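You operate a simulated robot arm through the tools that you are given. There is no shell and no other tool. Be economical: measure what you need, move in short steps, check, and stop when the job is done.

The job below is to be done with a simulated robot arm. You get a single attempt, and the scene is never put back.

## Task
Put three of the number plate carriers from the top of the packing bench on the top of the bench beside the empties bin.

The check looks at the end state, three seconds after you hand in, the way a careful person would. Anything else that was tipped, shoved, dropped, spilled or broken makes it a failure.

## Robot
A 7-joint arm with a two-finger parallel gripper on a trunk, on a base that drives. Base frame: it is fixed to the floor where the robot stands at the start and does not move with it; the origin is under the middle of the robot, x ahead of it, y to its left, z up. Readings come in cm, rad, newtons and seconds.
With the tool pointing down near the work surface it reaches from about 34 to 76 cm from the robot's upright axis, wherever it stands. Its first joint turns from -2.007 to 2.007 rad. Places, roughly: top of the bench beside the empties bin [70, 420, 80]. Payload 3.91 kg.
The TCP is the grasp point between the finger pads, 3 cm short of the fingertips. In the tool frame z runs along the fingers and y along their closing line. The gripper opens to 11 cm. The fingers are 2 cm wide and 1 cm thick; the gripper's body (4.8 by 11.2 cm) begins 5.5 cm behind the TCP.
Orientation is told as [roll, pitch, yaw] about the base's x, y, z axes, in that order, counted from this pose: with the fingers straight down and closing along the base's y, the tool's x points along the base's -x, its y along +y and its z along -z.

## Interface
- The arm moves only by the tool arm_command. Its argument "moves" is a list of rows, each a list of 7 numbers: the shift along the base's x, y, z in cm, then the turn, a rotation vector about the base's x, y, z in rad, then the finger opening in cm, from 0 to 11. In form: [[x, y, z, wx, wy, wz, hand], ...]. A call has 1 to 20 rows; each row is the pose to reach, as a shift and turn from the pose commanded when the call began. Rows are played at 5 a second. More than 5 cm and 0.15 rad between two rows, or a gripper value outside its range, and nothing of the call is played. A pose out of reach is approached as far as the arm can. The call stops where the force on the tool passes 40 N (or 10 N more than at its start, if that is more) or the arm is blocked; 0.2 s more then pass. The fingers move at their own pace (about 10.8 cm/s each) and stop on an object; they squeeze with about 25 N. The grip force told is the motor's: it shows also when the fingers shut on nothing. Time passes only in rows, and 0.2 s behind the last, so rows that repeat a pose let the fingers close. It gives the time, the measured TCP pose, the force on the tool (base axes), the opening and the grip force at its end, in the units of the frame above (readings bear some noise), and new pictures: "pictures" is both (left out), scene, wrist or none.
- Cameras (640 x 400 px; columns grow to the right, rows downward): "scene" is now at [0.17, 12.45, 167.04]; the picture's right is [-0.42, -0.91, 0.00], its down [-0.76, 0.36, -0.54] and it looks along [0.49, -0.23, -0.84] (base axes); focal length 280 px, centre (320, 200). "wrist" rides on the gripper at [7.2, 1.7, -10.3] in the tool frame; the picture's right is [-0.23, 0.97, 0.00], its down [-0.76, -0.18, -0.62] and it looks along [-0.61, -0.14, 0.78] (tool axes); focal length 222 px, centre (320, 200). There is no depth. A picture from a camera that has moved, and an enlarged one, comes with that camera's place and axes in the base frame and with its lens.
- raise_lower(by): slides the trunk up (or, below 0, down) by that many cm; the arm and the scene camera ride with it, the base frame stays. It gives what a move gives, with no picture.
- steer(legs): drives the robot by 1 to 6 legs, each [ahead, turn to the left] in cm and rad, along the robot's own axes; the way and the turn of a leg run together, so that a leg with both is an arc; at most 150 cm and 3.142 rad a leg. The arm and the cameras ride along, it lands a little off, and it stops where it bumps. It gives what a move gives, and a new picture of the scene camera.
- aim_head(pan, tilt): turns the head with the scene camera to pan (to the left, within 2.705 rad either way) and tilt (down, from -0.506 to 1.204), counted from straight ahead of the robot. It gives what a move gives, and a new picture of the scene camera.
- zoom(camera, box): a new picture of the part [left, top, right, bottom] of that camera's present view, enlarged. No time passes.
- job_done(): hands the job in; it is judged then, once.

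Work in short steps. Places have to be worked out from the pictures, the camera data and where the tool is seen: move nearer, look again, correct. Check each grasp and each placing, and mend what went wrong. You have 165 turns and 170 pictures in all, those below and enlarged ones among them. Open the gripper and draw the arm clear of the work before you hand the job in, unless the task says otherwise; then end with one line.

The tools are called after "Call:" as a command line: name --pt "numbers of a row" for each row, then --argument value for the rest, lists and objects as JSON in quotes. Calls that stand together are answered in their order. arm_command: Moves the arm, as the interface text tells. Its arguments: {"type":"object","properties":{"moves":{"type":"array"},"pictures":{"type":"string","enum":["both","scene","wrist","none"]}},"required":["moves"]} The other tools are called the same way: raise_lower (by) slides the trunk up or down; steer (legs) drives the base; aim_head (pan, tilt) turns the head that bears the scene camera; zoom (camera, box) takes an enlarged picture of a part of a camera's view; job_done () hands the job in.

At the start:

```text
time_s: 0.0
tcp_pos: [33.18, -22.14, 120.7]
orientation: [0.0, 0.001, -0.002]
force: [1.1, -0.1, 0.5]
grip_width: 10.99
finger_force: 0.0
trunk travel left (down, up): [-80.0, 19.0]
robot x, y, heading: [0.11, 0.11, -0.002]
head pan, tilt: [-0.436, 1.002]
```

scene: 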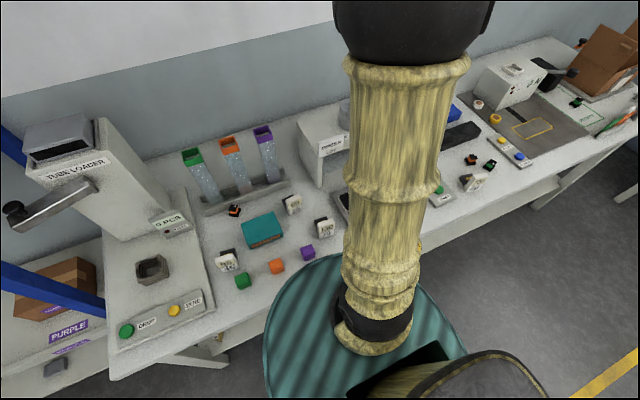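
wrist: 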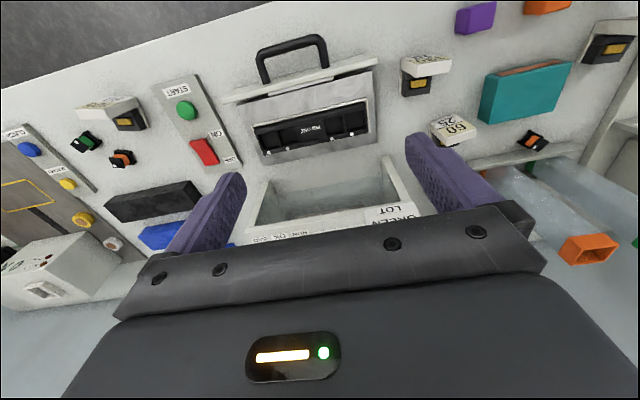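

I look closer at the bench to identify the number plate carriers.

Call:
zoom --camera "scene" --box '[180, 160, 360, 300]'

Call:
zoom --camera "scene" --box '[420, 60, 640, 220]'

Call:
zoom --camera "wrist" --box '[380, 0, 640, 160]'

Call:
aim_head --pan 1.4 --tilt 0.4

```text
2.86 times, centred on (270, 230) of scene
camera zoom: at [0.17, 12.45, 167.04], right [-0.42, -0.91, 0.0], down [-0.76, 0.36, -0.54], along [0.49, -0.23, -0.84], focal length 798 px, centre (463, 114)
```

zoom: 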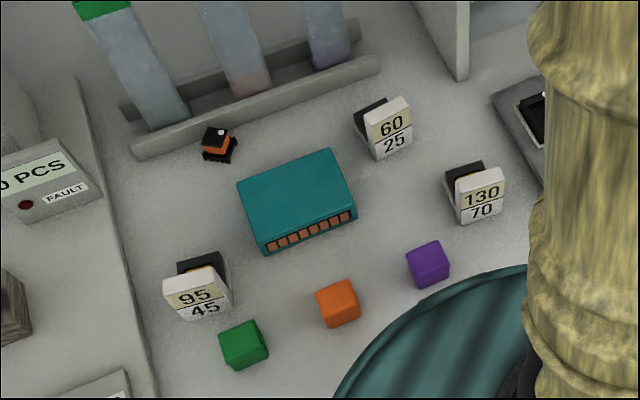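

```text
2.50 times, centred on (530, 140) of scene
camera zoom: at [0.17, 12.45, 167.04], right [-0.42, -0.91, 0.0], down [-0.76, 0.36, -0.54], along [0.49, -0.23, -0.84], focal length 699 px, centre (-205, 350)
```

zoom: 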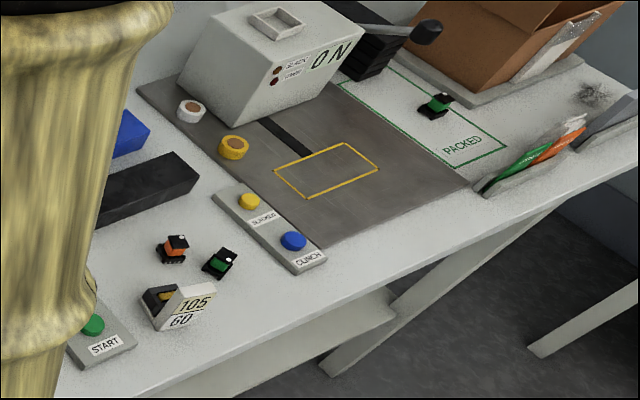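

```text
2.46 times, centred on (510, 80) of wrist
camera zoom: at [25.77, -20.49, 131.12], right [0.23, 0.97, 0.0], down [0.76, -0.18, 0.62], along [0.61, -0.14, -0.78], focal length 547 px, centre (-148, 495)
```

zoom: 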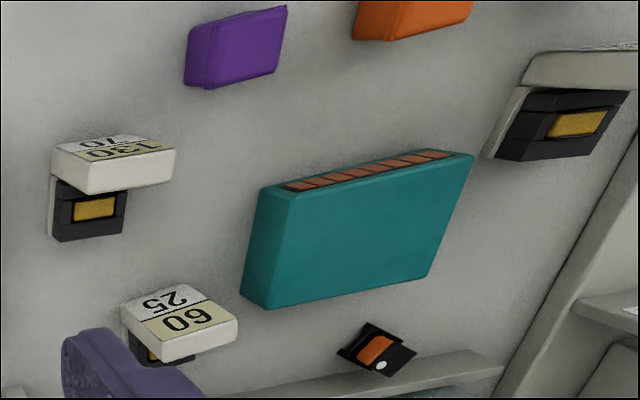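

```text
time_s: 1.8
tcp_pos: [33.14, -22.31, 120.76]
orientation: [0.0, 0.001, 0.0]
force: [-0.1, 0.2, 0.7]
grip_width: 10.99
finger_force: 0.1
trunk travel left (down, up): [-80.0, 19.0]
robot x, y, heading: [-0.13, 0.23, -0.002]
head pan, tilt: [1.4, 0.4]
camera scene: at [-4.54, 24.53, 172.07], right [0.99, -0.17, 0.0], down [-0.07, -0.38, -0.92], along [0.16, 0.91, -0.39], focal length 280 px, centre (320, 200)
```

scene: 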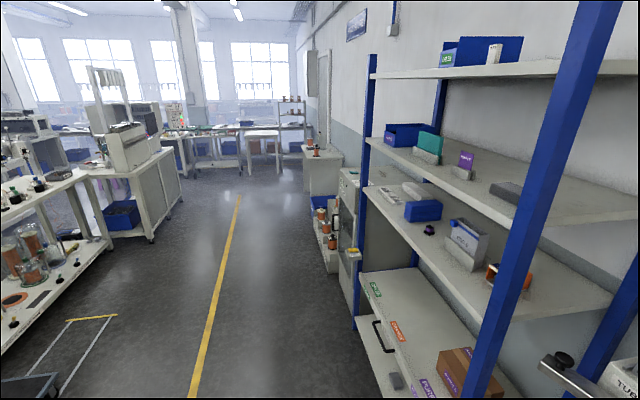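

The carriers appear to be the white number-plated blocks (95/45, 60/25, 130/70, 105/60). Now look at the destination.

Call:
zoom --camera "scene" --box '[270, 110, 390, 290]'

Call:
zoom --camera "scene" --box '[160, 80, 360, 205]'

Call:
aim_head --pan 0.0 --tilt 0.9

```text
2.22 times, centred on (330, 200) of scene
camera zoom: at [-4.54, 24.53, 172.07], right [0.99, -0.17, 0.0], down [-0.07, -0.38, -0.92], along [0.16, 0.91, -0.39], focal length 621 px, centre (298, 200)
```

zoom: 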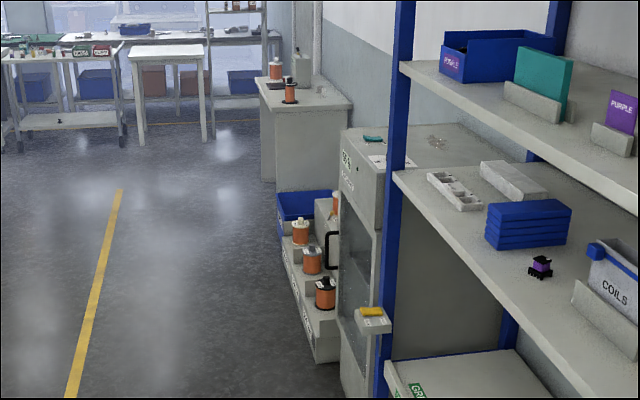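

```text
3.20 times, centred on (260, 142) of scene
camera zoom: at [-4.54, 24.53, 172.07], right [0.99, -0.17, 0.0], down [-0.07, -0.38, -0.92], along [0.16, 0.91, -0.39], focal length 894 px, centre (512, 384)
```

zoom: 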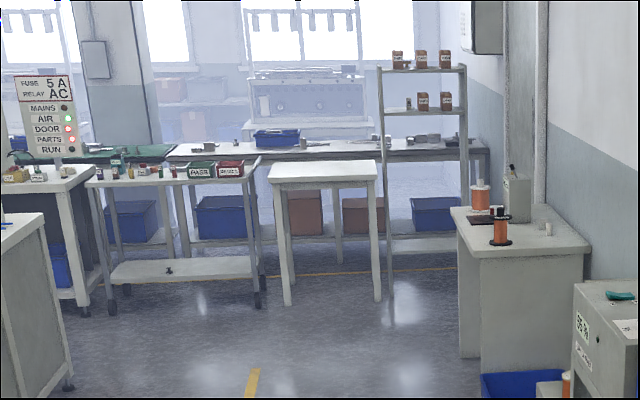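

```text
time_s: 3.4
tcp_pos: [33.14, -22.23, 120.75]
orientation: [0.001, 0.001, 0.001]
force: [0.4, -0.4, -0.1]
grip_width: 10.99
finger_force: 0.0
trunk travel left (down, up): [-80.0, 19.0]
robot x, y, heading: [0.13, -0.06, -0.004]
head pan, tilt: [0.0, 0.901]
camera scene: at [1.42, 15.41, 167.78], right [0.0, -1.0, 0.0], down [-0.78, 0.0, -0.62], along [0.62, 0.0, -0.78], focal length 280 px, centre (320, 200)
```

scene: 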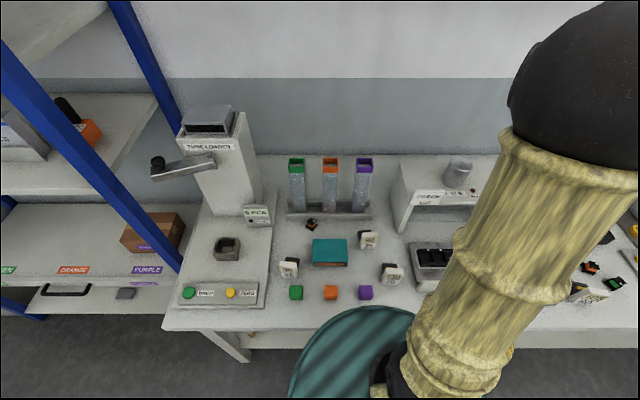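

Destination bench is the grey one with the spools and blue bin. I move the arm left to see the three carriers (approx. (39,25), (48,0), (37,-6)) with the wrist camera.

Call:
arm_command --pt "0 5 0 0 0 0 11" --pt "0 10 0 0 0 0 11" --pt "0 15 0 0 0 0 11" --pt "0 20 0 0 0 0 11" --pt "0 25 -2 0 0 0 11" --pt "0 30 -4 0 0 0 11" --pt "0 32 -6 0 0 0 11"

```text
refused: row 5 steps farther than a row can; nothing moved
```

Row 5 slightly exceeded the step; resubmit with smaller steps.

Call:
arm_command --pt "0 4.5 0 0 0 0 11" --pt "0 9 0 0 0 0 11" --pt "0 13.5 0 0 0 0 11" --pt "0 18 0 0 0 0 11" --pt "0 22.5 -1 0 0 0 11" --pt "0 27 -2 0 0 0 11" --pt "0 31 -3 0 0 0 11"

```text
time_s: 5.0
tcp_pos: [33.34, 9.04, 117.96]
orientation: [0.001, 0.001, -0.003]
force: [-0.3, -0.3, 0.1]
grip_width: 11.01
finger_force: 0.0
trunk travel left (down, up): [-80.0, 19.0]
robot x, y, heading: [0.04, -0.16, 0.001]
head pan, tilt: [0.0, 0.901]
camera scene: at [1.51, 15.53, 167.76], right [0.0, -1.0, 0.0], down [-0.78, 0.0, -0.62], along [0.62, 0.0, -0.78], focal length 280 px, centre (320, 200)
camera wrist: at [26.0, 10.69, 128.23], right [0.23, 0.97, 0.0], down [0.76, -0.18, 0.62], along [0.61, -0.14, -0.78], focal length 222 px, centre (320, 200)
```

scene: 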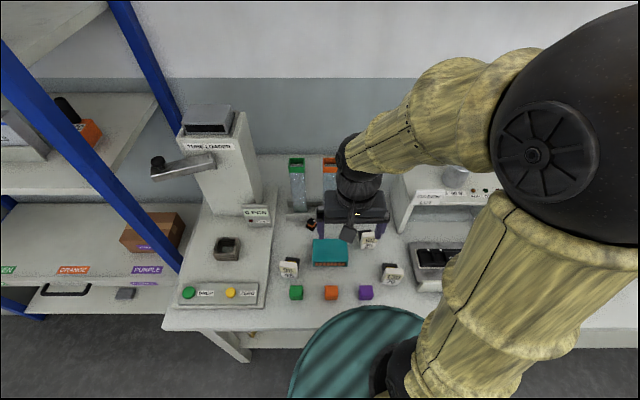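
wrist: 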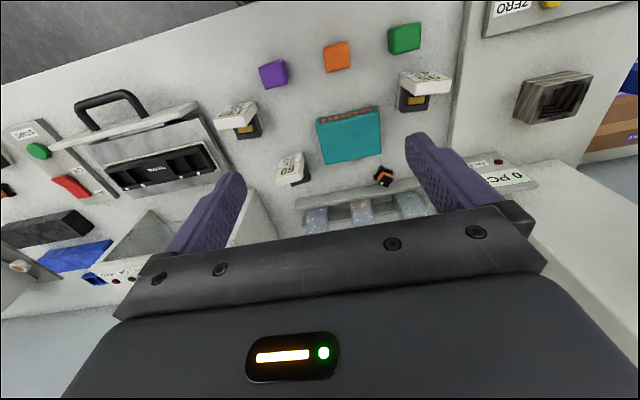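

I zoom both views for shape and orientation of the carriers.

Call:
zoom --camera "wrist" --box '[190, 50, 350, 200]'

Call:
zoom --camera "wrist" --box '[370, 20, 490, 140]'

Call:
zoom --camera "scene" --box '[270, 210, 430, 310]'

```text
2.67 times, centred on (270, 125) of wrist
camera zoom: at [26.0, 10.69, 128.23], right [0.23, 0.97, 0.0], down [0.76, -0.18, 0.62], along [0.61, -0.14, -0.78], focal length 592 px, centre (453, 400)
```

zoom: 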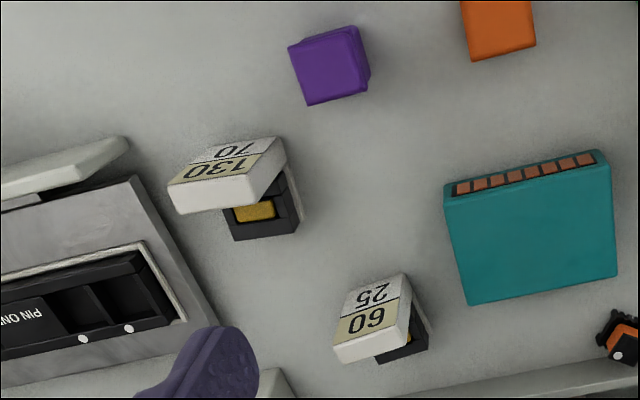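

```text
3.33 times, centred on (430, 80) of wrist
camera zoom: at [26.0, 10.69, 128.23], right [0.23, 0.97, 0.0], down [0.76, -0.18, 0.62], along [0.61, -0.14, -0.78], focal length 740 px, centre (-47, 600)
```

zoom: 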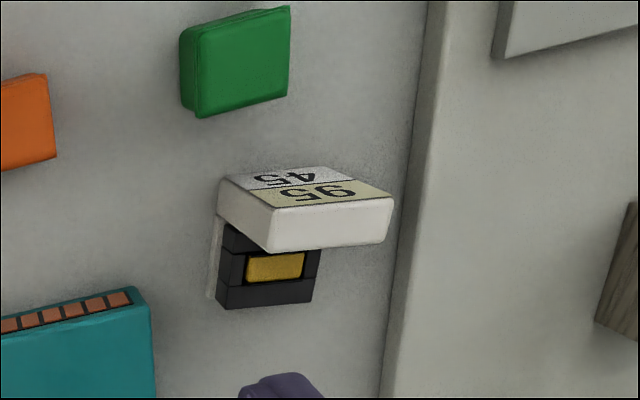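

```text
4.00 times, centred on (350, 260) of scene
camera zoom: at [1.51, 15.53, 167.76], right [0.0, -1.0, 0.0], down [-0.78, 0.0, -0.62], along [0.62, 0.0, -0.78], focal length 1118 px, centre (200, -40)
```

zoom: 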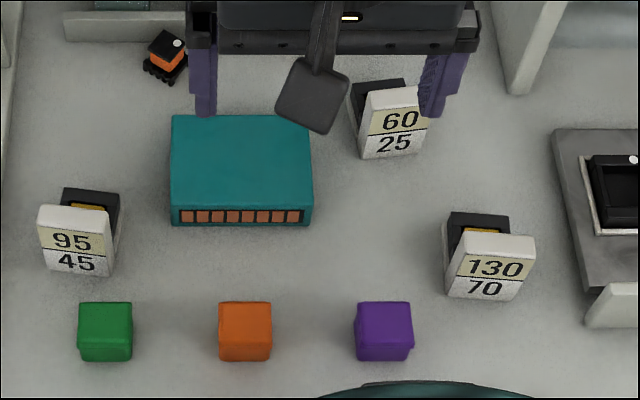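

Geometry from both cameras agrees: plates are upright, ~4.7 wide, ~8.5 tall, with a black block behind; 130/70's centre is ≈(36.1,-5.6), yaw ≈ -0.15. I hover above it to check.

Call:
arm_command --pt "0.5 -4 -1 0 0 -0.05 8" --pt "1.2 -8 -3 0 0 -0.1 8" --pt "2 -12 -6 0 0 -0.15 8" --pt "2.7 -14.6 -9 0 0 -0.15 8" --pt "2.7 -14.6 -13 0 0 -0.15 8"

```text
refused: row 3 steps farther than a row can; nothing moved
```

Same path, smaller increments.

Call:
arm_command --pt "0.5 -4 -1 0 0 -0.05 8" --pt "1.2 -8 -2 0 0 -0.1 8" --pt "2 -12 -4 0 0 -0.15 8" --pt "2.7 -14.6 -8 0 0 -0.15 8" --pt "2.7 -14.6 -12 0 0 -0.15 8"

```text
time_s: 6.2
tcp_pos: [35.95, -5.62, 105.57]
orientation: [0.0, -0.002, -0.149]
force: [-0.4, -0.2, 0.2]
grip_width: 8.03
finger_force: 0.1
trunk travel left (down, up): [-80.0, 19.0]
robot x, y, heading: [-0.06, 0.23, -0.002]
head pan, tilt: [0.0, 0.901]
camera scene: at [1.54, 15.41, 167.78], right [0.0, -1.0, 0.0], down [-0.78, 0.0, -0.62], along [0.62, 0.0, -0.78], focal length 280 px, centre (320, 200)
camera wrist: at [28.95, -2.83, 115.92], right [0.37, 0.93, 0.0], down [0.73, -0.29, 0.62], along [0.58, -0.23, -0.78], focal length 222 px, centre (320, 200)
```

scene: 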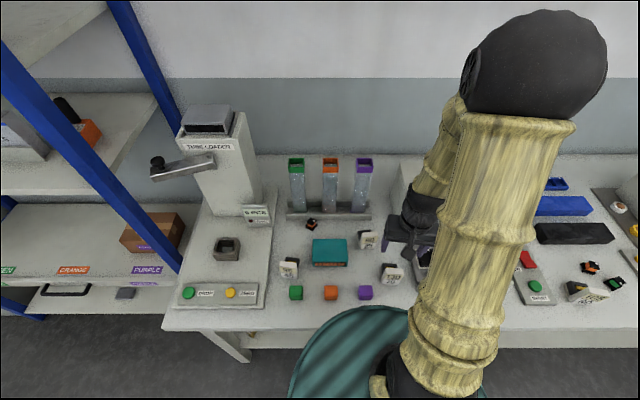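
wrist: 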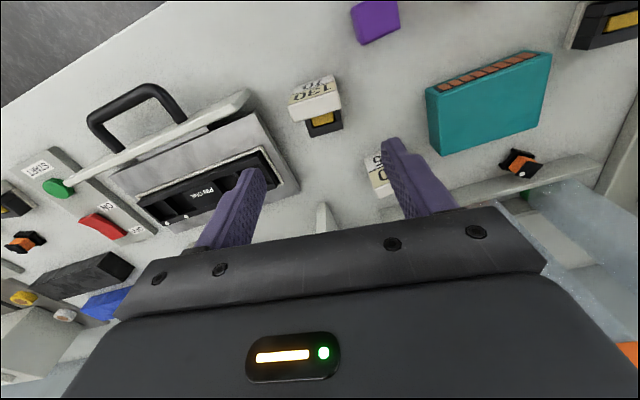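

The carrier lies right under the tool's path (expected pixel (320,109), seen ≈(318,112)). I zoom to verify the yaw.

Call:
zoom --camera "wrist" --box '[260, 55, 380, 150]'

```text
4.21 times, centred on (320, 102) of wrist
camera zoom: at [28.95, -2.83, 115.92], right [0.37, 0.93, 0.0], down [0.73, -0.29, 0.62], along [0.58, -0.23, -0.78], focal length 935 px, centre (320, 610)
```

zoom: 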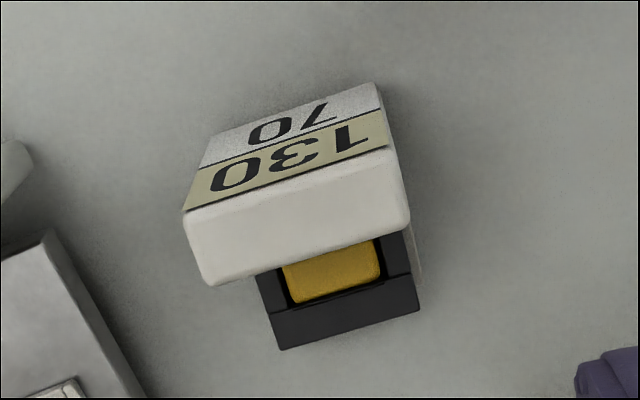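

Refined: plate centre ≈(34.5,-5.6), yaw ≈-0.10, 4.65 wide, top ≈94.7. I'll grip the plate sides near its rear at z≈91: descend, stopping with open fingers.

Call:
arm_command --pt "-0.6 0 -3 0 0 0.05 8" --pt "-1.2 0 -6 0 0 0.05 8" --pt "-1.2 0 -9 0 0 0.05 8" --pt "-1.2 0 -12 0 0 0.05 8" --pt "-1.2 0 -14.5 0 0 0.05 8" --pictures "wrist"

```text
time_s: 7.3
tcp_pos: [34.72, -5.89, 91.07]
orientation: [0.001, -0.001, -0.098]
force: [-0.2, -0.3, -0.5]
grip_width: 8.0
finger_force: 0.1
trunk travel left (down, up): [-80.0, 19.0]
robot x, y, heading: [-0.13, 0.04, -0.003]
head pan, tilt: [0.0, 0.901]
camera wrist: at [27.46, -3.48, 101.42], right [0.32, 0.95, 0.0], down [0.74, -0.25, 0.62], along [0.59, -0.2, -0.78], focal length 222 px, centre (320, 200)
```

wrist: 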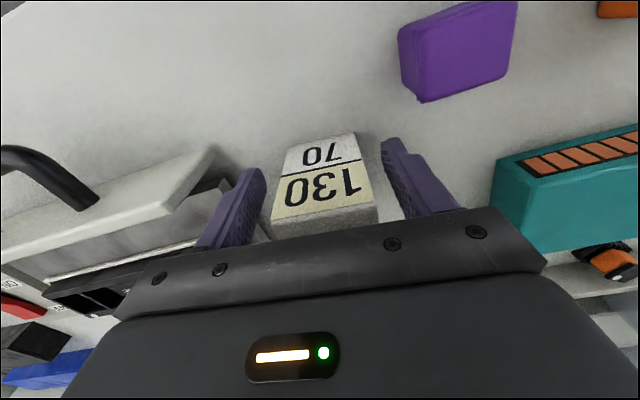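

The plate stands centred between the fingers with clearance. Close.

Call:
arm_command --pt "0 0 0 0 0 0 5" --pt "0 0 0 0 0 0 2" --pt "0 0 0 0 0 0 2" --pt "0 0 0 0 0 0 2" --pictures "wrist"

```text
time_s: 8.3
tcp_pos: [34.66, -5.93, 91.12]
orientation: [-0.001, 0.001, -0.1]
force: [-0.2, -0.4, 0.2]
grip_width: 4.99
finger_force: 25.1
trunk travel left (down, up): [-80.0, 19.0]
robot x, y, heading: [0.26, -0.13, -0.0]
head pan, tilt: [0.0, 0.901]
camera wrist: at [27.41, -3.47, 101.45], right [0.32, 0.95, 0.0], down [0.74, -0.25, 0.62], along [0.59, -0.2, -0.78], focal length 222 px, centre (320, 200)
```

wrist: 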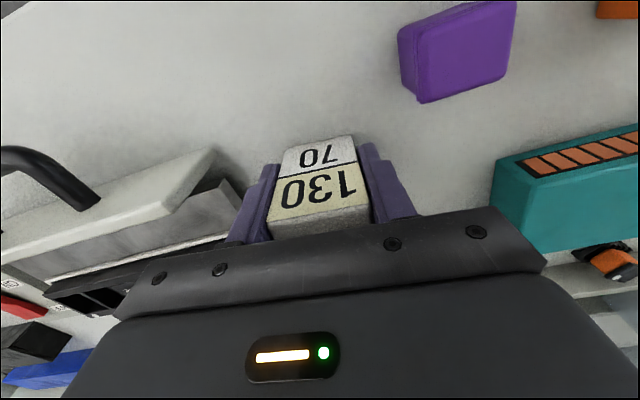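

Gripped at 5.0 cm width. Lift straight up to ~z 110 and unwind the yaw.

Call:
arm_command --pt "0 0 2 0 0 0 2" --pt "0 0 5 0 0 0 2" --pt "0 0 9 0 0 0 2" --pt "0 0 13 0 0 0.05 2" --pt "0 2 17 0 0 0.1 2" --pt "0 5 20 0 0 0.1 2"

```text
time_s: 9.8
tcp_pos: [34.95, -0.7, 111.2]
orientation: [0.001, 0.002, 0.001]
force: [0.5, 0.8, -1.4]
grip_width: 4.94
finger_force: 25.6
trunk travel left (down, up): [-80.0, 19.0]
robot x, y, heading: [0.07, -0.02, 0.006]
head pan, tilt: [0.0, 0.901]
camera scene: at [1.36, 15.49, 167.76], right [0.0, -1.0, 0.0], down [-0.78, 0.0, -0.62], along [0.62, 0.0, -0.78], focal length 280 px, centre (320, 200)
camera wrist: at [27.51, 1.01, 121.56], right [0.23, 0.97, 0.0], down [0.76, -0.18, 0.62], along [0.61, -0.14, -0.78], focal length 222 px, centre (320, 200)
```

scene: 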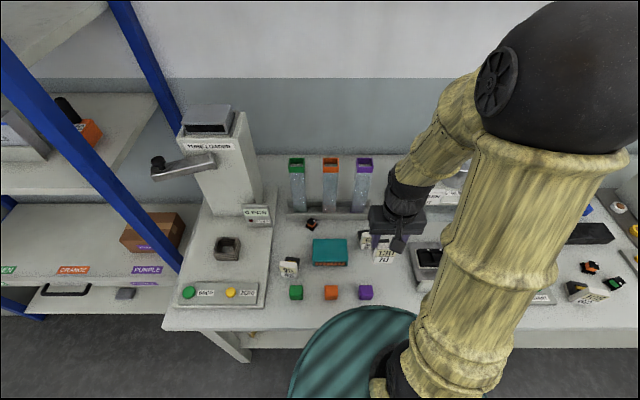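
wrist: 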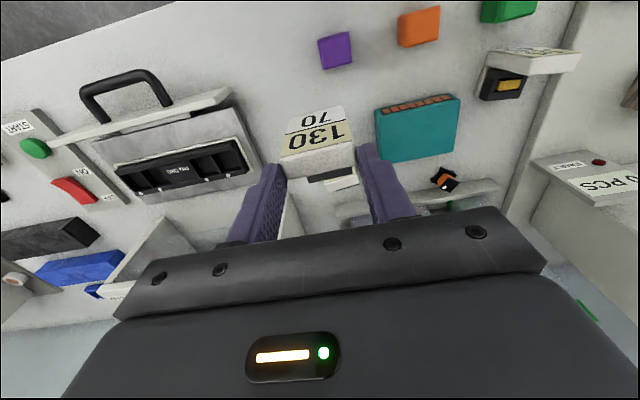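

Firmly held. I back off from the bench and turn left towards the destination.

Call:
steer --legs '[[-35, 0], [0, 1.571]]'

Call:
aim_head --pan 0.0 --tilt 0.5

```text
time_s: 15.9
tcp_pos: [-35.29, 34.92, 111.25]
orientation: [-0.001, 0.002, 1.586]
force: [0.8, -0.2, -0.7]
grip_width: 4.95
finger_force: 24.5
trunk travel left (down, up): [-80.0, 19.0]
robot x, y, heading: [-35.77, -0.05, 1.588]
head pan, tilt: [0.0, 0.901]
camera scene: at [-50.97, 1.46, 167.77], right [1.0, 0.02, 0.0], down [0.01, -0.78, -0.62], along [-0.01, 0.62, -0.78], focal length 280 px, centre (320, 200)
```

scene: 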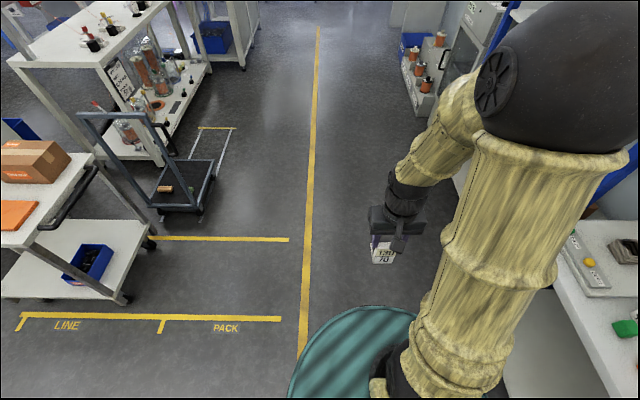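

```text
time_s: 16.8
tcp_pos: [-35.34, 35.07, 111.16]
orientation: [-0.001, -0.001, 1.589]
force: [0.0, 0.5, -1.8]
grip_width: 4.94
finger_force: 25.2
trunk travel left (down, up): [-80.0, 19.0]
robot x, y, heading: [-35.52, -0.08, 1.591]
head pan, tilt: [0.0, 0.499]
camera scene: at [-50.99, 3.02, 171.15], right [1.0, 0.02, 0.0], down [0.01, -0.48, -0.88], along [-0.02, 0.88, -0.48], focal length 280 px, centre (320, 200)
```

scene: 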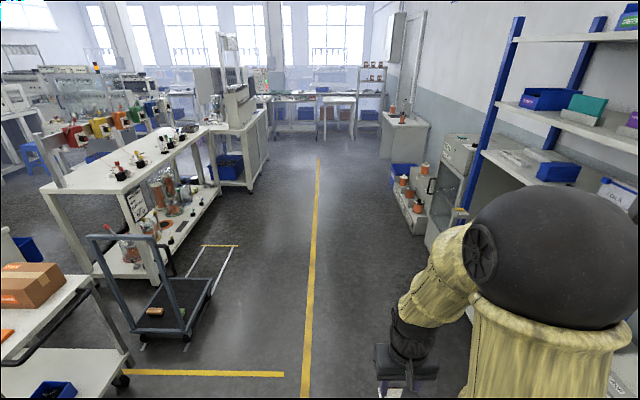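

The aisle is clear. Drive 300 cm ahead with a slight right correction, then look at the bench.

Call:
steer --legs '[[150, -0.018], [150, 0], [60, 0]]'

Call:
aim_head --pan -0.9 --tilt 0.6

```text
time_s: 34.1
tcp_pos: [-32.65, 392.62, 111.11]
orientation: [-0.002, 0.003, 1.548]
force: [-0.6, 1.8, -1.1]
grip_width: 4.95
finger_force: 25.2
trunk travel left (down, up): [-80.0, 19.0]
robot x, y, heading: [-34.3, 357.72, 1.553]
head pan, tilt: [0.0, 0.499]
camera scene: at [-49.58, 361.35, 171.16], right [1.0, -0.02, 0.0], down [-0.01, -0.48, -0.88], along [0.02, 0.88, -0.48], focal length 280 px, centre (320, 200)
```

scene: 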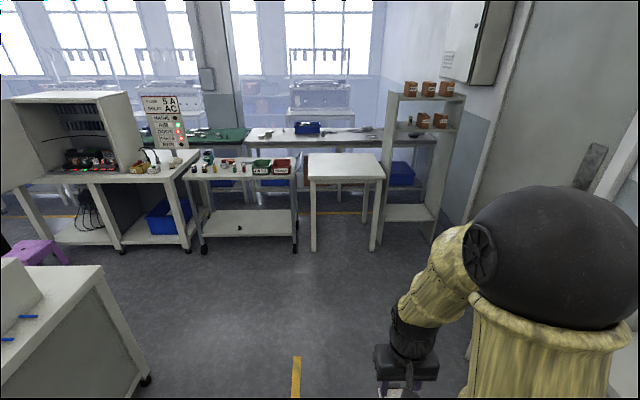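

```text
time_s: 35.3
tcp_pos: [-32.64, 392.6, 111.2]
orientation: [-0.002, -0.002, 1.548]
force: [-0.9, -0.7, -1.3]
grip_width: 4.97
finger_force: 25.4
trunk travel left (down, up): [-80.0, 19.0]
robot x, y, heading: [-34.3, 357.77, 1.551]
head pan, tilt: [-0.901, 0.6]
camera scene: at [-42.74, 357.52, 170.25], right [0.61, -0.8, 0.0], down [-0.45, -0.34, -0.83], along [0.66, 0.5, -0.56], focal length 280 px, centre (320, 200)
```

scene: 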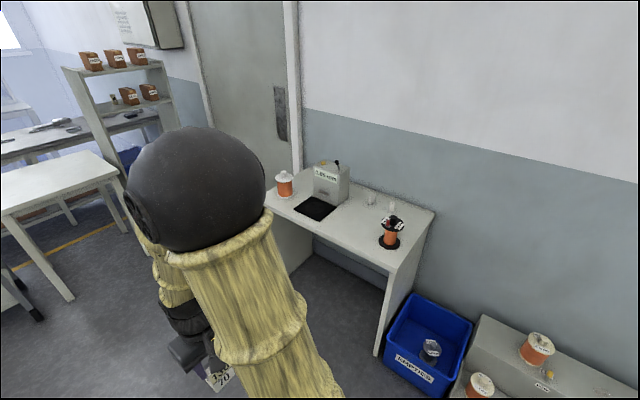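

The blue bin with a label stands beside the bench. Zoom to confirm and measure the bench top.

Call:
zoom --camera "scene" --box '[250, 140, 480, 390]'

Call:
steer --legs '[[58, 0.018], [0, -1.571]]'

Call:
aim_head --pan 0.0 --tilt 0.7

```text
1.60 times, centred on (365, 265) of scene
camera zoom: at [-42.74, 357.52, 170.25], right [0.61, -0.8, 0.0], down [-0.45, -0.34, -0.83], along [0.66, 0.5, -0.56], focal length 447 px, centre (248, 96)
```

zoom: 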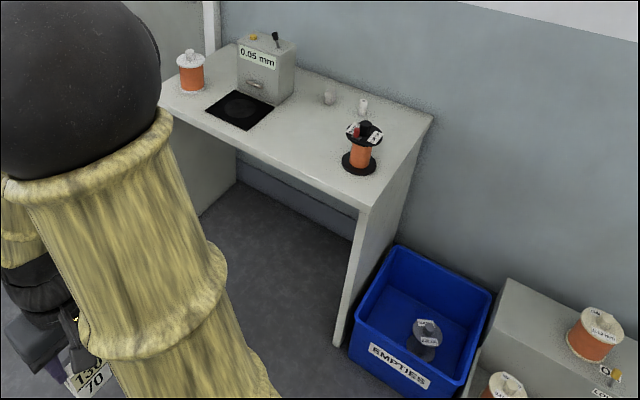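

```text
time_s: 42.5
tcp_pos: [1.57, 413.9, 111.15]
orientation: [0.0, 0.0, -0.021]
force: [0.0, 0.4, -1.3]
grip_width: 4.95
finger_force: 24.9
trunk travel left (down, up): [-80.0, 19.0]
robot x, y, heading: [-33.52, 415.26, -0.02]
head pan, tilt: [-0.901, 0.6]
camera scene: at [-33.78, 423.8, 170.25], right [-0.8, -0.61, 0.0], down [-0.34, 0.45, -0.82], along [0.5, -0.66, -0.57], focal length 280 px, centre (320, 200)
```

scene: 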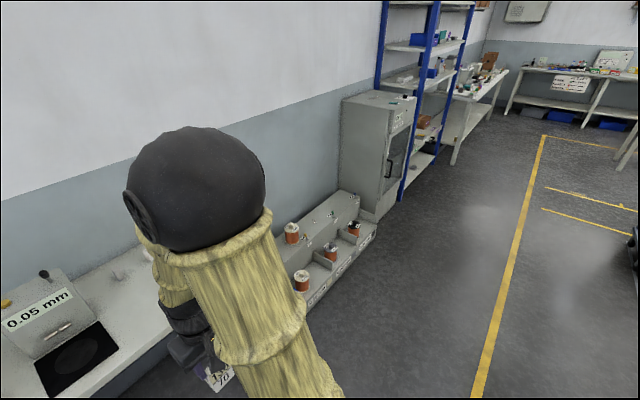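

```text
time_s: 43.6
tcp_pos: [1.5, 413.75, 111.03]
orientation: [0.0, -0.002, -0.021]
force: [-0.8, -0.5, -1.9]
grip_width: 4.95
finger_force: 25.4
trunk travel left (down, up): [-80.0, 19.0]
robot x, y, heading: [-33.89, 415.36, -0.018]
head pan, tilt: [0.0, 0.7]
camera scene: at [-30.64, 430.67, 169.39], right [-0.02, -1.0, 0.0], down [-0.64, 0.01, -0.76], along [0.76, -0.02, -0.64], focal length 280 px, centre (320, 200)
```

scene: 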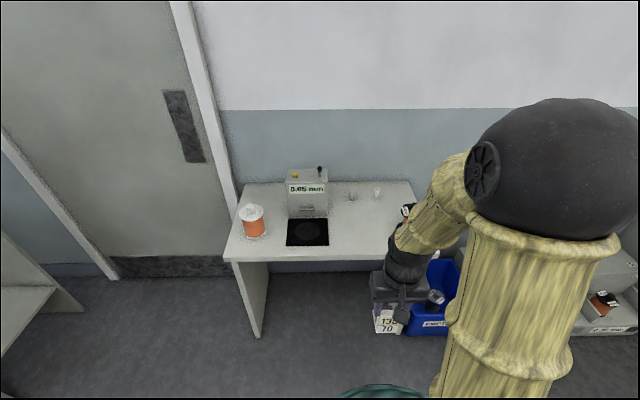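

Bench top spans x≈39–91, y≈377–466 with the gauge at y≈427–441 and a free front strip at y≈392–425. I drive ahead 44 cm so x≈50 is at reach ~40.

Call:
steer --legs '[[44, 0.018]]'

Call:
aim_head --pan -0.1 --tilt 0.95

Call:
arm_command --pt "0 0 0 0 0 0 2" --pictures "wrist"

```text
time_s: 46.3
tcp_pos: [45.48, 413.59, 111.2]
orientation: [0.0, 0.001, -0.008]
force: [0.1, -0.1, -1.7]
grip_width: 4.97
finger_force: 24.9
trunk travel left (down, up): [-80.0, 19.0]
robot x, y, heading: [10.22, 414.79, -0.007]
head pan, tilt: [0.0, 0.7]
camera scene: at [13.08, 430.09, 169.39], right [-0.01, -1.0, 0.0], down [-0.64, 0.01, -0.76], along [0.76, -0.01, -0.64], focal length 280 px, centre (320, 200)
```

scene: 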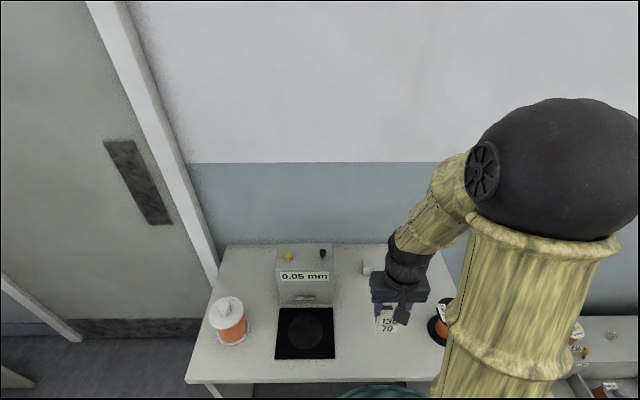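

```text
time_s: 47.1
tcp_pos: [45.31, 413.69, 111.3]
orientation: [0.001, 0.0, -0.009]
force: [0.7, 0.3, -1.7]
grip_width: 4.95
finger_force: 24.7
trunk travel left (down, up): [-80.0, 19.0]
robot x, y, heading: [10.92, 414.85, -0.01]
head pan, tilt: [-0.099, 0.949]
camera scene: at [11.72, 429.38, 167.42], right [-0.11, -0.99, 0.0], down [-0.81, 0.09, -0.58], along [0.58, -0.06, -0.81], focal length 280 px, centre (320, 200)
```

scene: 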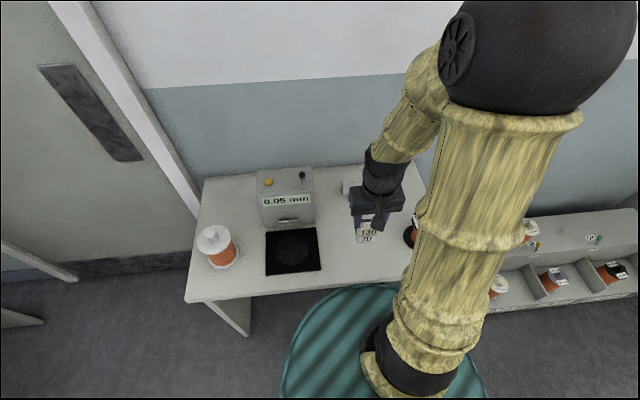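

```text
time_s: 47.5
tcp_pos: [45.36, 413.65, 111.13]
orientation: [0.0, -0.001, -0.008]
force: [-1.8, 0.5, -1.8]
grip_width: 4.97
finger_force: 25.2
trunk travel left (down, up): [-80.0, 19.0]
robot x, y, heading: [10.65, 414.59, -0.005]
head pan, tilt: [-0.099, 0.949]
camera wrist: at [38.06, 415.38, 121.5], right [0.24, 0.97, 0.0], down [0.76, -0.18, 0.62], along [0.61, -0.15, -0.78], focal length 222 px, centre (320, 200)
```

wrist: 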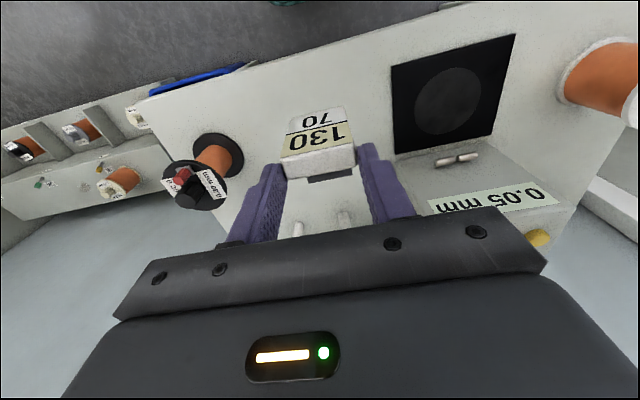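

The free strip is y≈395–424. I'll put this one at (48.5, 419.5); lower to TCP z≈88 first (expected contact ≈85).

Call:
arm_command --pt "1 2 -4 0 0 0 2" --pt "2 4 -8 0 0 0 2" --pt "3 5.8 -12 0 0 0 2" --pt "3 5.8 -16 0 0 0 2" --pt "3 5.8 -20 0 0 0 2" --pt "3 5.8 -23 0 0 0 2"

```text
time_s: 49.0
tcp_pos: [48.39, 419.43, 88.7]
orientation: [0.002, -0.007, -0.007]
force: [-4.3, 0.2, 32.8]
grip_width: 4.96
finger_force: 24.7
trunk travel left (down, up): [-80.0, 19.0]
robot x, y, heading: [10.28, 415.11, -0.012]
head pan, tilt: [-0.099, 0.949]
stopped in row 6: the force on the tool passed its limit (the readings are from after the stop); the commanded pose is now the measured one
camera scene: at [11.37, 429.33, 167.46], right [-0.11, -0.99, 0.0], down [-0.81, 0.09, -0.58], along [0.58, -0.06, -0.81], focal length 280 px, centre (320, 200)
camera wrist: at [40.95, 421.21, 98.98], right [0.23, 0.97, 0.0], down [0.76, -0.18, 0.63], along [0.61, -0.14, -0.78], focal length 222 px, centre (320, 200)
```

scene: 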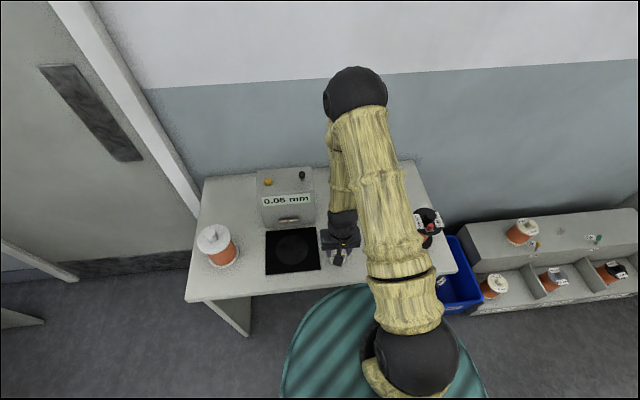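
wrist: 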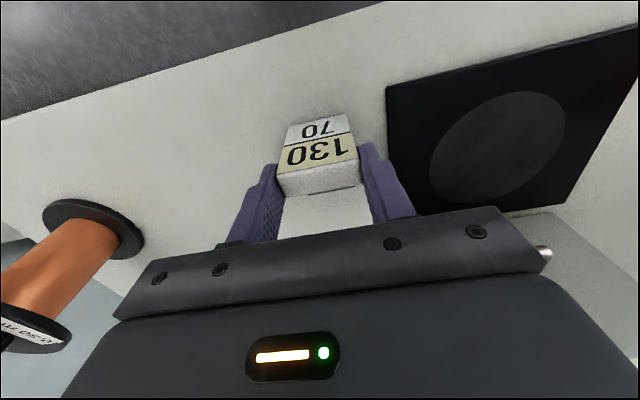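

Contact with the bench top at TCP z≈88.7 (carrier slid slightly up in the grip). I ease up a little to unload and read the force.

Call:
arm_command --pt "0 0 0.15 0 0 0 2" --pt "0 0 0.3 0 0 0 2" --pictures "wrist"

```text
time_s: 49.6
tcp_pos: [48.59, 419.41, 88.76]
orientation: [0.0, -0.003, -0.009]
force: [0.4, 0.0, -1.1]
grip_width: 4.98
finger_force: 25.2
trunk travel left (down, up): [-80.0, 19.0]
robot x, y, heading: [10.71, 414.53, -0.012]
head pan, tilt: [-0.099, 0.949]
camera wrist: at [41.19, 421.2, 99.01], right [0.24, 0.97, 0.0], down [0.76, -0.18, 0.63], along [0.61, -0.15, -0.78], focal length 222 px, centre (320, 200)
```

wrist: 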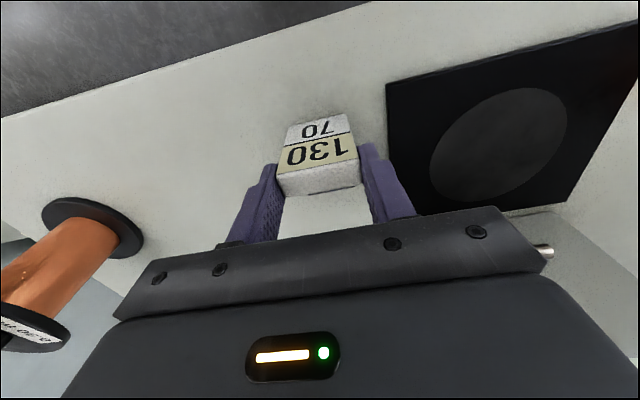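

Nearly zero force now. Check from the scene camera that it isn't tilted before releasing.

Call:
zoom --camera "scene" --box '[280, 180, 420, 290]'

Call:
zoom --camera "wrist" --box '[240, 90, 400, 230]'

```text
3.64 times, centred on (350, 235) of scene
camera zoom: at [11.73, 429.38, 167.35], right [-0.11, -0.99, 0.0], down [-0.81, 0.09, -0.58], along [0.58, -0.06, -0.81], focal length 1016 px, centre (211, 73)
```

zoom: 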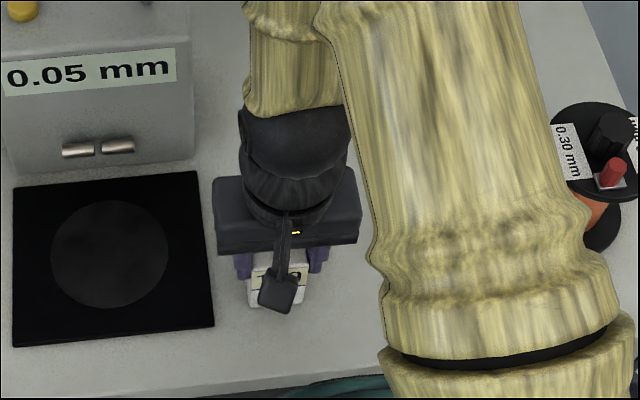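

```text
2.86 times, centred on (320, 160) of wrist
camera zoom: at [41.19, 421.2, 99.01], right [0.24, 0.97, 0.0], down [0.76, -0.18, 0.63], along [0.61, -0.15, -0.78], focal length 635 px, centre (320, 314)
```

zoom: 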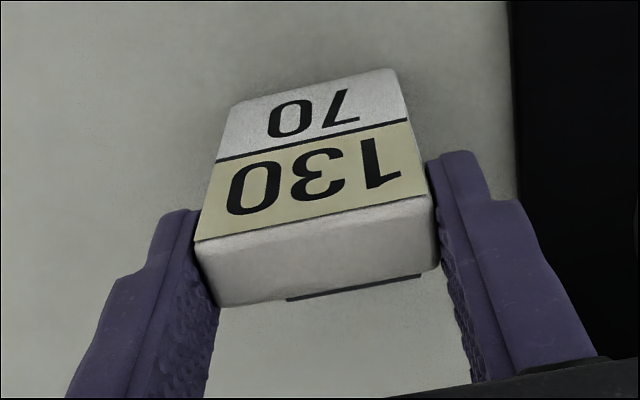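

The carrier stands upright, gripped near its top (it slipped down somewhat at lift). It's essentially touching the bench; lower a hair and open gently.

Call:
arm_command --pt "0 0 -0.15 0 0 0 4.8" --pt "0 0 -0.15 0 0 0 5.5" --pt "0 0 -0.15 0 0 0 7" --pt "0 0 -0.15 0 0 0 7" --pictures "wrist"

```text
time_s: 50.6
tcp_pos: [48.55, 419.53, 88.74]
orientation: [0.003, -0.004, -0.008]
force: [0.7, -0.1, -0.4]
grip_width: 7.0
finger_force: 0.1
trunk travel left (down, up): [-80.0, 19.0]
robot x, y, heading: [10.52, 414.67, -0.012]
head pan, tilt: [-0.099, 0.949]
camera wrist: at [41.16, 421.24, 98.99], right [0.24, 0.97, 0.0], down [0.76, -0.18, 0.63], along [0.61, -0.15, -0.78], focal length 222 px, centre (320, 200)
```

wrist: 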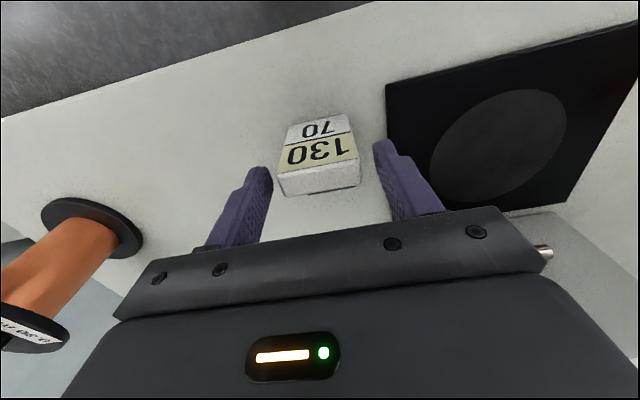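

It stayed in place. Rise straight up and look.

Call:
arm_command --pt "0 0 4 0 0 0 8" --pt "0 0 8 0 0 0 8" --pt "0 0 12 0 0 0 8" --pt "0 -2 16 0 0 0 8" --pt "0 -6 18 0 0 0 8" --pt "-2 -10 20 0 0 0 8"

Call:
zoom --camera "wrist" --box '[280, 30, 480, 190]'

```text
time_s: 52.0
tcp_pos: [46.3, 409.3, 108.76]
orientation: [0.002, -0.003, -0.006]
force: [-0.3, -0.6, 0.4]
grip_width: 7.99
finger_force: 0.1
trunk travel left (down, up): [-80.0, 19.0]
robot x, y, heading: [10.59, 414.65, -0.009]
head pan, tilt: [-0.099, 0.949]
camera scene: at [11.48, 429.26, 167.42], right [-0.11, -0.99, 0.0], down [-0.81, 0.09, -0.58], along [0.58, -0.06, -0.81], focal length 280 px, centre (320, 200)
camera wrist: at [38.94, 411.08, 118.99], right [0.23, 0.97, 0.0], down [0.76, -0.18, 0.63], along [0.61, -0.14, -0.78], focal length 222 px, centre (320, 200)
```

scene: 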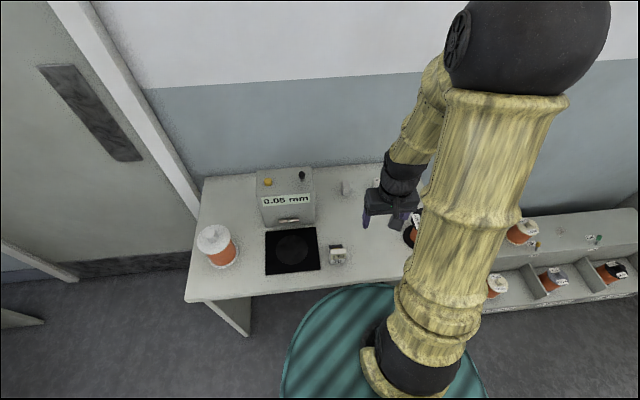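
wrist: 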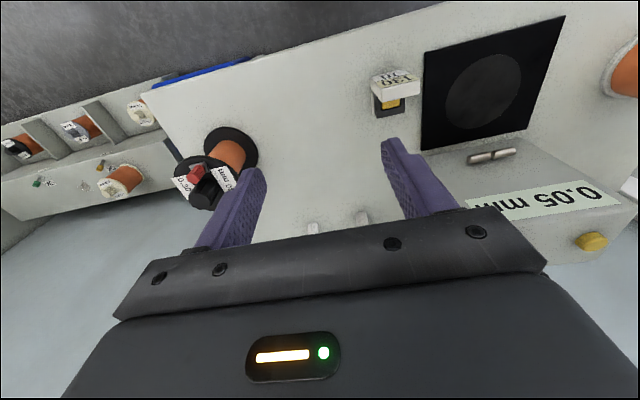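

```text
2.50 times, centred on (380, 110) of wrist
camera zoom: at [38.94, 411.08, 118.99], right [0.23, 0.97, 0.0], down [0.76, -0.18, 0.63], along [0.61, -0.14, -0.78], focal length 555 px, centre (170, 425)
```

zoom: 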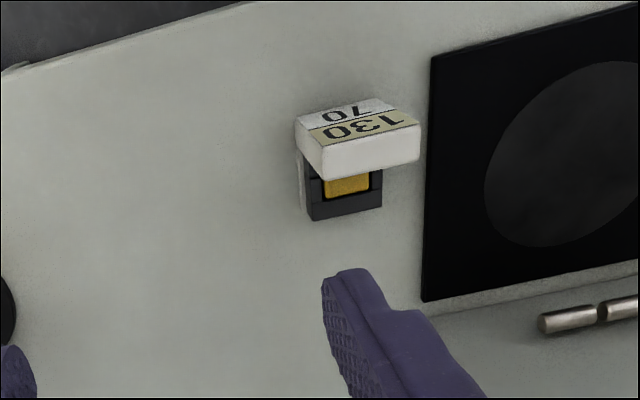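

130/70 stands upright in place at ≈(48.5,419.5). Now return for the next: back off, turn right, drive to the packing bench.

Call:
steer --legs '[[-45, 0], [0, -1.562], [150, 0], [150, 0]]'

```text
time_s: 72.6
tcp_pos: [-34.39, 77.71, 108.63]
orientation: [0.002, -0.005, -1.555]
force: [1.0, 0.3, 0.9]
grip_width: 8.0
finger_force: 0.1
trunk travel left (down, up): [-80.0, 19.0]
robot x, y, heading: [-30.23, 113.69, -1.558]
head pan, tilt: [-0.099, 0.949]
camera scene: at [-15.6, 112.89, 167.41], right [-1.0, 0.08, 0.0], down [0.07, 0.81, -0.58], along [-0.05, -0.58, -0.81], focal length 280 px, centre (320, 200)
```

scene: 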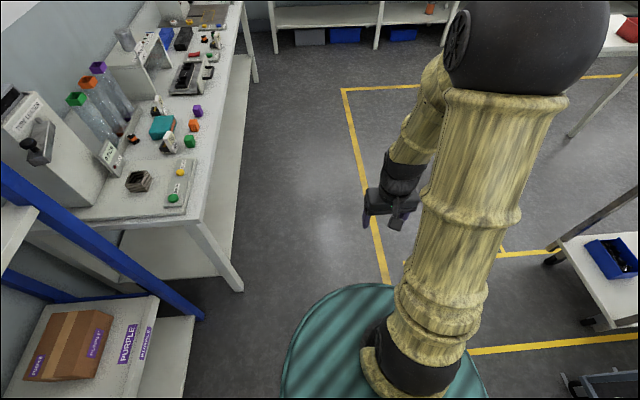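

Continue: 105 cm further, turn left to face the bench, and move in 32 cm.

Call:
steer --legs '[[105, 0], [0, 1.558], [32, 0]]'

Call:
arm_command --pt "0 0 0 0 0 0 8" --pictures "wrist"

```text
time_s: 83.4
tcp_pos: [38.94, 5.74, 108.7]
orientation: [0.003, -0.003, -0.007]
force: [-0.1, -0.1, -0.1]
grip_width: 8.0
finger_force: 0.1
trunk travel left (down, up): [-80.0, 19.0]
robot x, y, heading: [2.86, 11.11, -0.009]
head pan, tilt: [-0.099, 0.949]
camera scene: at [4.06, 25.5, 167.41], right [-0.11, -0.99, 0.0], down [-0.81, 0.09, -0.58], along [0.58, -0.06, -0.81], focal length 280 px, centre (320, 200)
```

scene: 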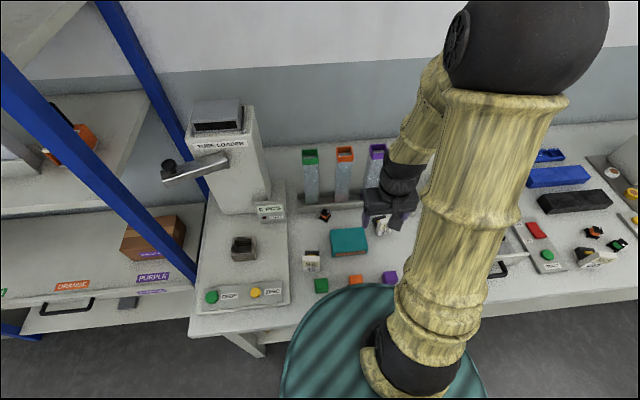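

```text
time_s: 83.8
tcp_pos: [38.88, 5.65, 108.48]
orientation: [0.002, -0.003, -0.006]
force: [-0.4, 0.5, 0.3]
grip_width: 7.99
finger_force: 0.0
trunk travel left (down, up): [-80.0, 19.0]
robot x, y, heading: [2.87, 10.77, -0.007]
head pan, tilt: [-0.099, 0.949]
camera wrist: at [31.51, 7.4, 118.92], right [0.23, 0.97, 0.0], down [0.76, -0.18, 0.63], along [0.61, -0.14, -0.78], focal length 222 px, centre (320, 200)
```

wrist: 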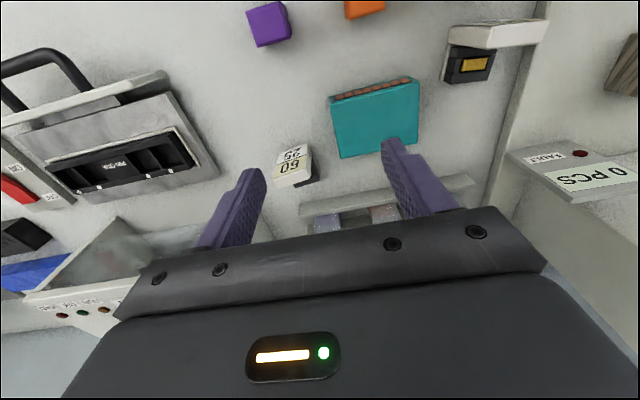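

I move to hover just over 60/25 (≈(47.5,0)) with yaw ≈+0.12 and check.

Call:
arm_command --pt "3 -2.5 0 0 0 0.06 8" --pt "6 -4 0 0 0 0.12 8" --pt "8 -5.5 -1 0 0 0.12 8" --pictures "none"

Call:
zoom --camera "wrist" --box '[250, 50, 410, 190]'

```text
time_s: 84.6
tcp_pos: [46.87, 0.12, 107.51]
orientation: [0.001, -0.002, 0.118]
force: [-0.1, 0.2, -0.6]
grip_width: 8.01
finger_force: 0.0
trunk travel left (down, up): [-80.0, 19.0]
robot x, y, heading: [2.72, 11.05, -0.011]
head pan, tilt: [-0.099, 0.949]
```

```text
2.86 times, centred on (330, 120) of wrist
camera zoom: at [39.39, 0.91, 117.84], right [0.11, 0.99, 0.0], down [0.78, -0.09, 0.62], along [0.62, -0.07, -0.78], focal length 635 px, centre (291, 429)
```

zoom: 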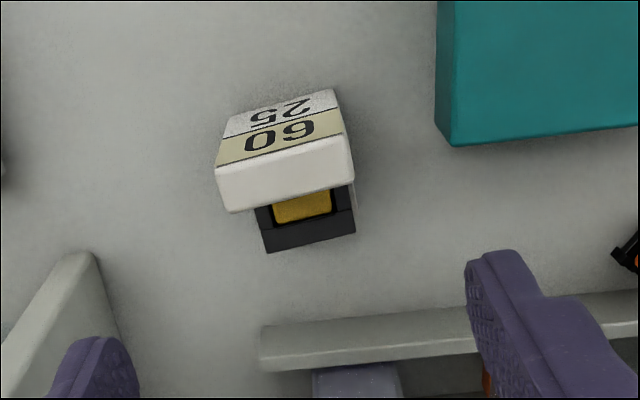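

Refined: 60/25 plate centre (46.8,-0.1), yaw 0.12, bench-to-top z≈86.5–93; clearances both sides fine. Descend to z≈90.

Call:
arm_command --pt "0.2 -0.2 -4 0 0 0.01 8" --pt "0.2 -0.2 -8 0 0 0.01 8" --pt "0.2 -0.2 -12 0 0 0.01 8" --pt "0.2 -0.2 -15 0 0 0.01 8" --pt "0.2 -0.2 -17.5 0 0 0.01 8" --pt "0.2 -0.2 -17.5 0 0 0.01 8"

```text
time_s: 86.0
tcp_pos: [47.25, -0.22, 89.96]
orientation: [0.002, -0.004, 0.127]
force: [0.4, 0.2, -0.3]
grip_width: 7.97
finger_force: 0.0
trunk travel left (down, up): [-80.0, 19.0]
robot x, y, heading: [2.52, 10.57, -0.01]
head pan, tilt: [-0.099, 0.949]
camera scene: at [4.02, 25.51, 167.41], right [-0.11, -0.99, 0.0], down [-0.81, 0.09, -0.58], along [0.58, -0.06, -0.81], focal length 280 px, centre (320, 200)
camera wrist: at [39.67, 0.62, 100.33], right [0.1, 0.99, 0.0], down [0.78, -0.08, 0.63], along [0.62, -0.06, -0.78], focal length 222 px, centre (320, 200)
```

scene: 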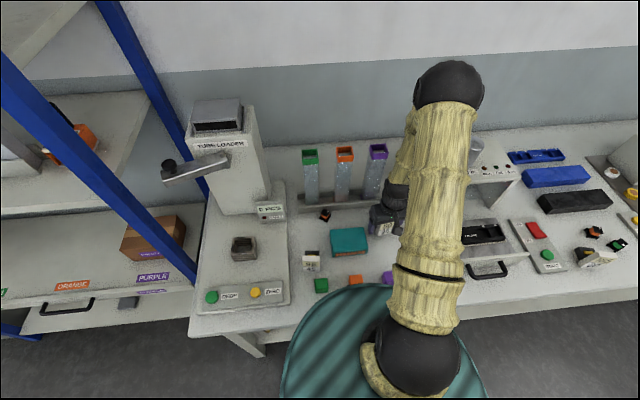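
wrist: 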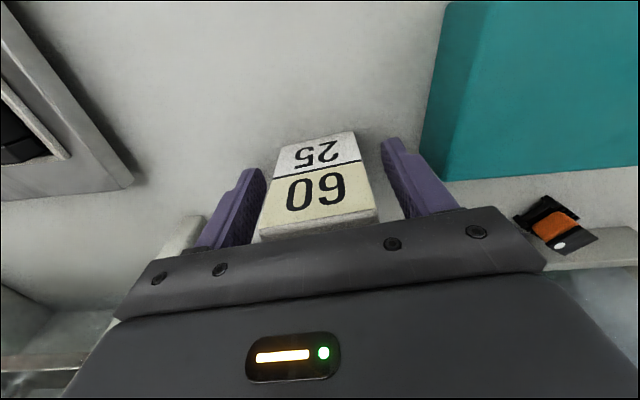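

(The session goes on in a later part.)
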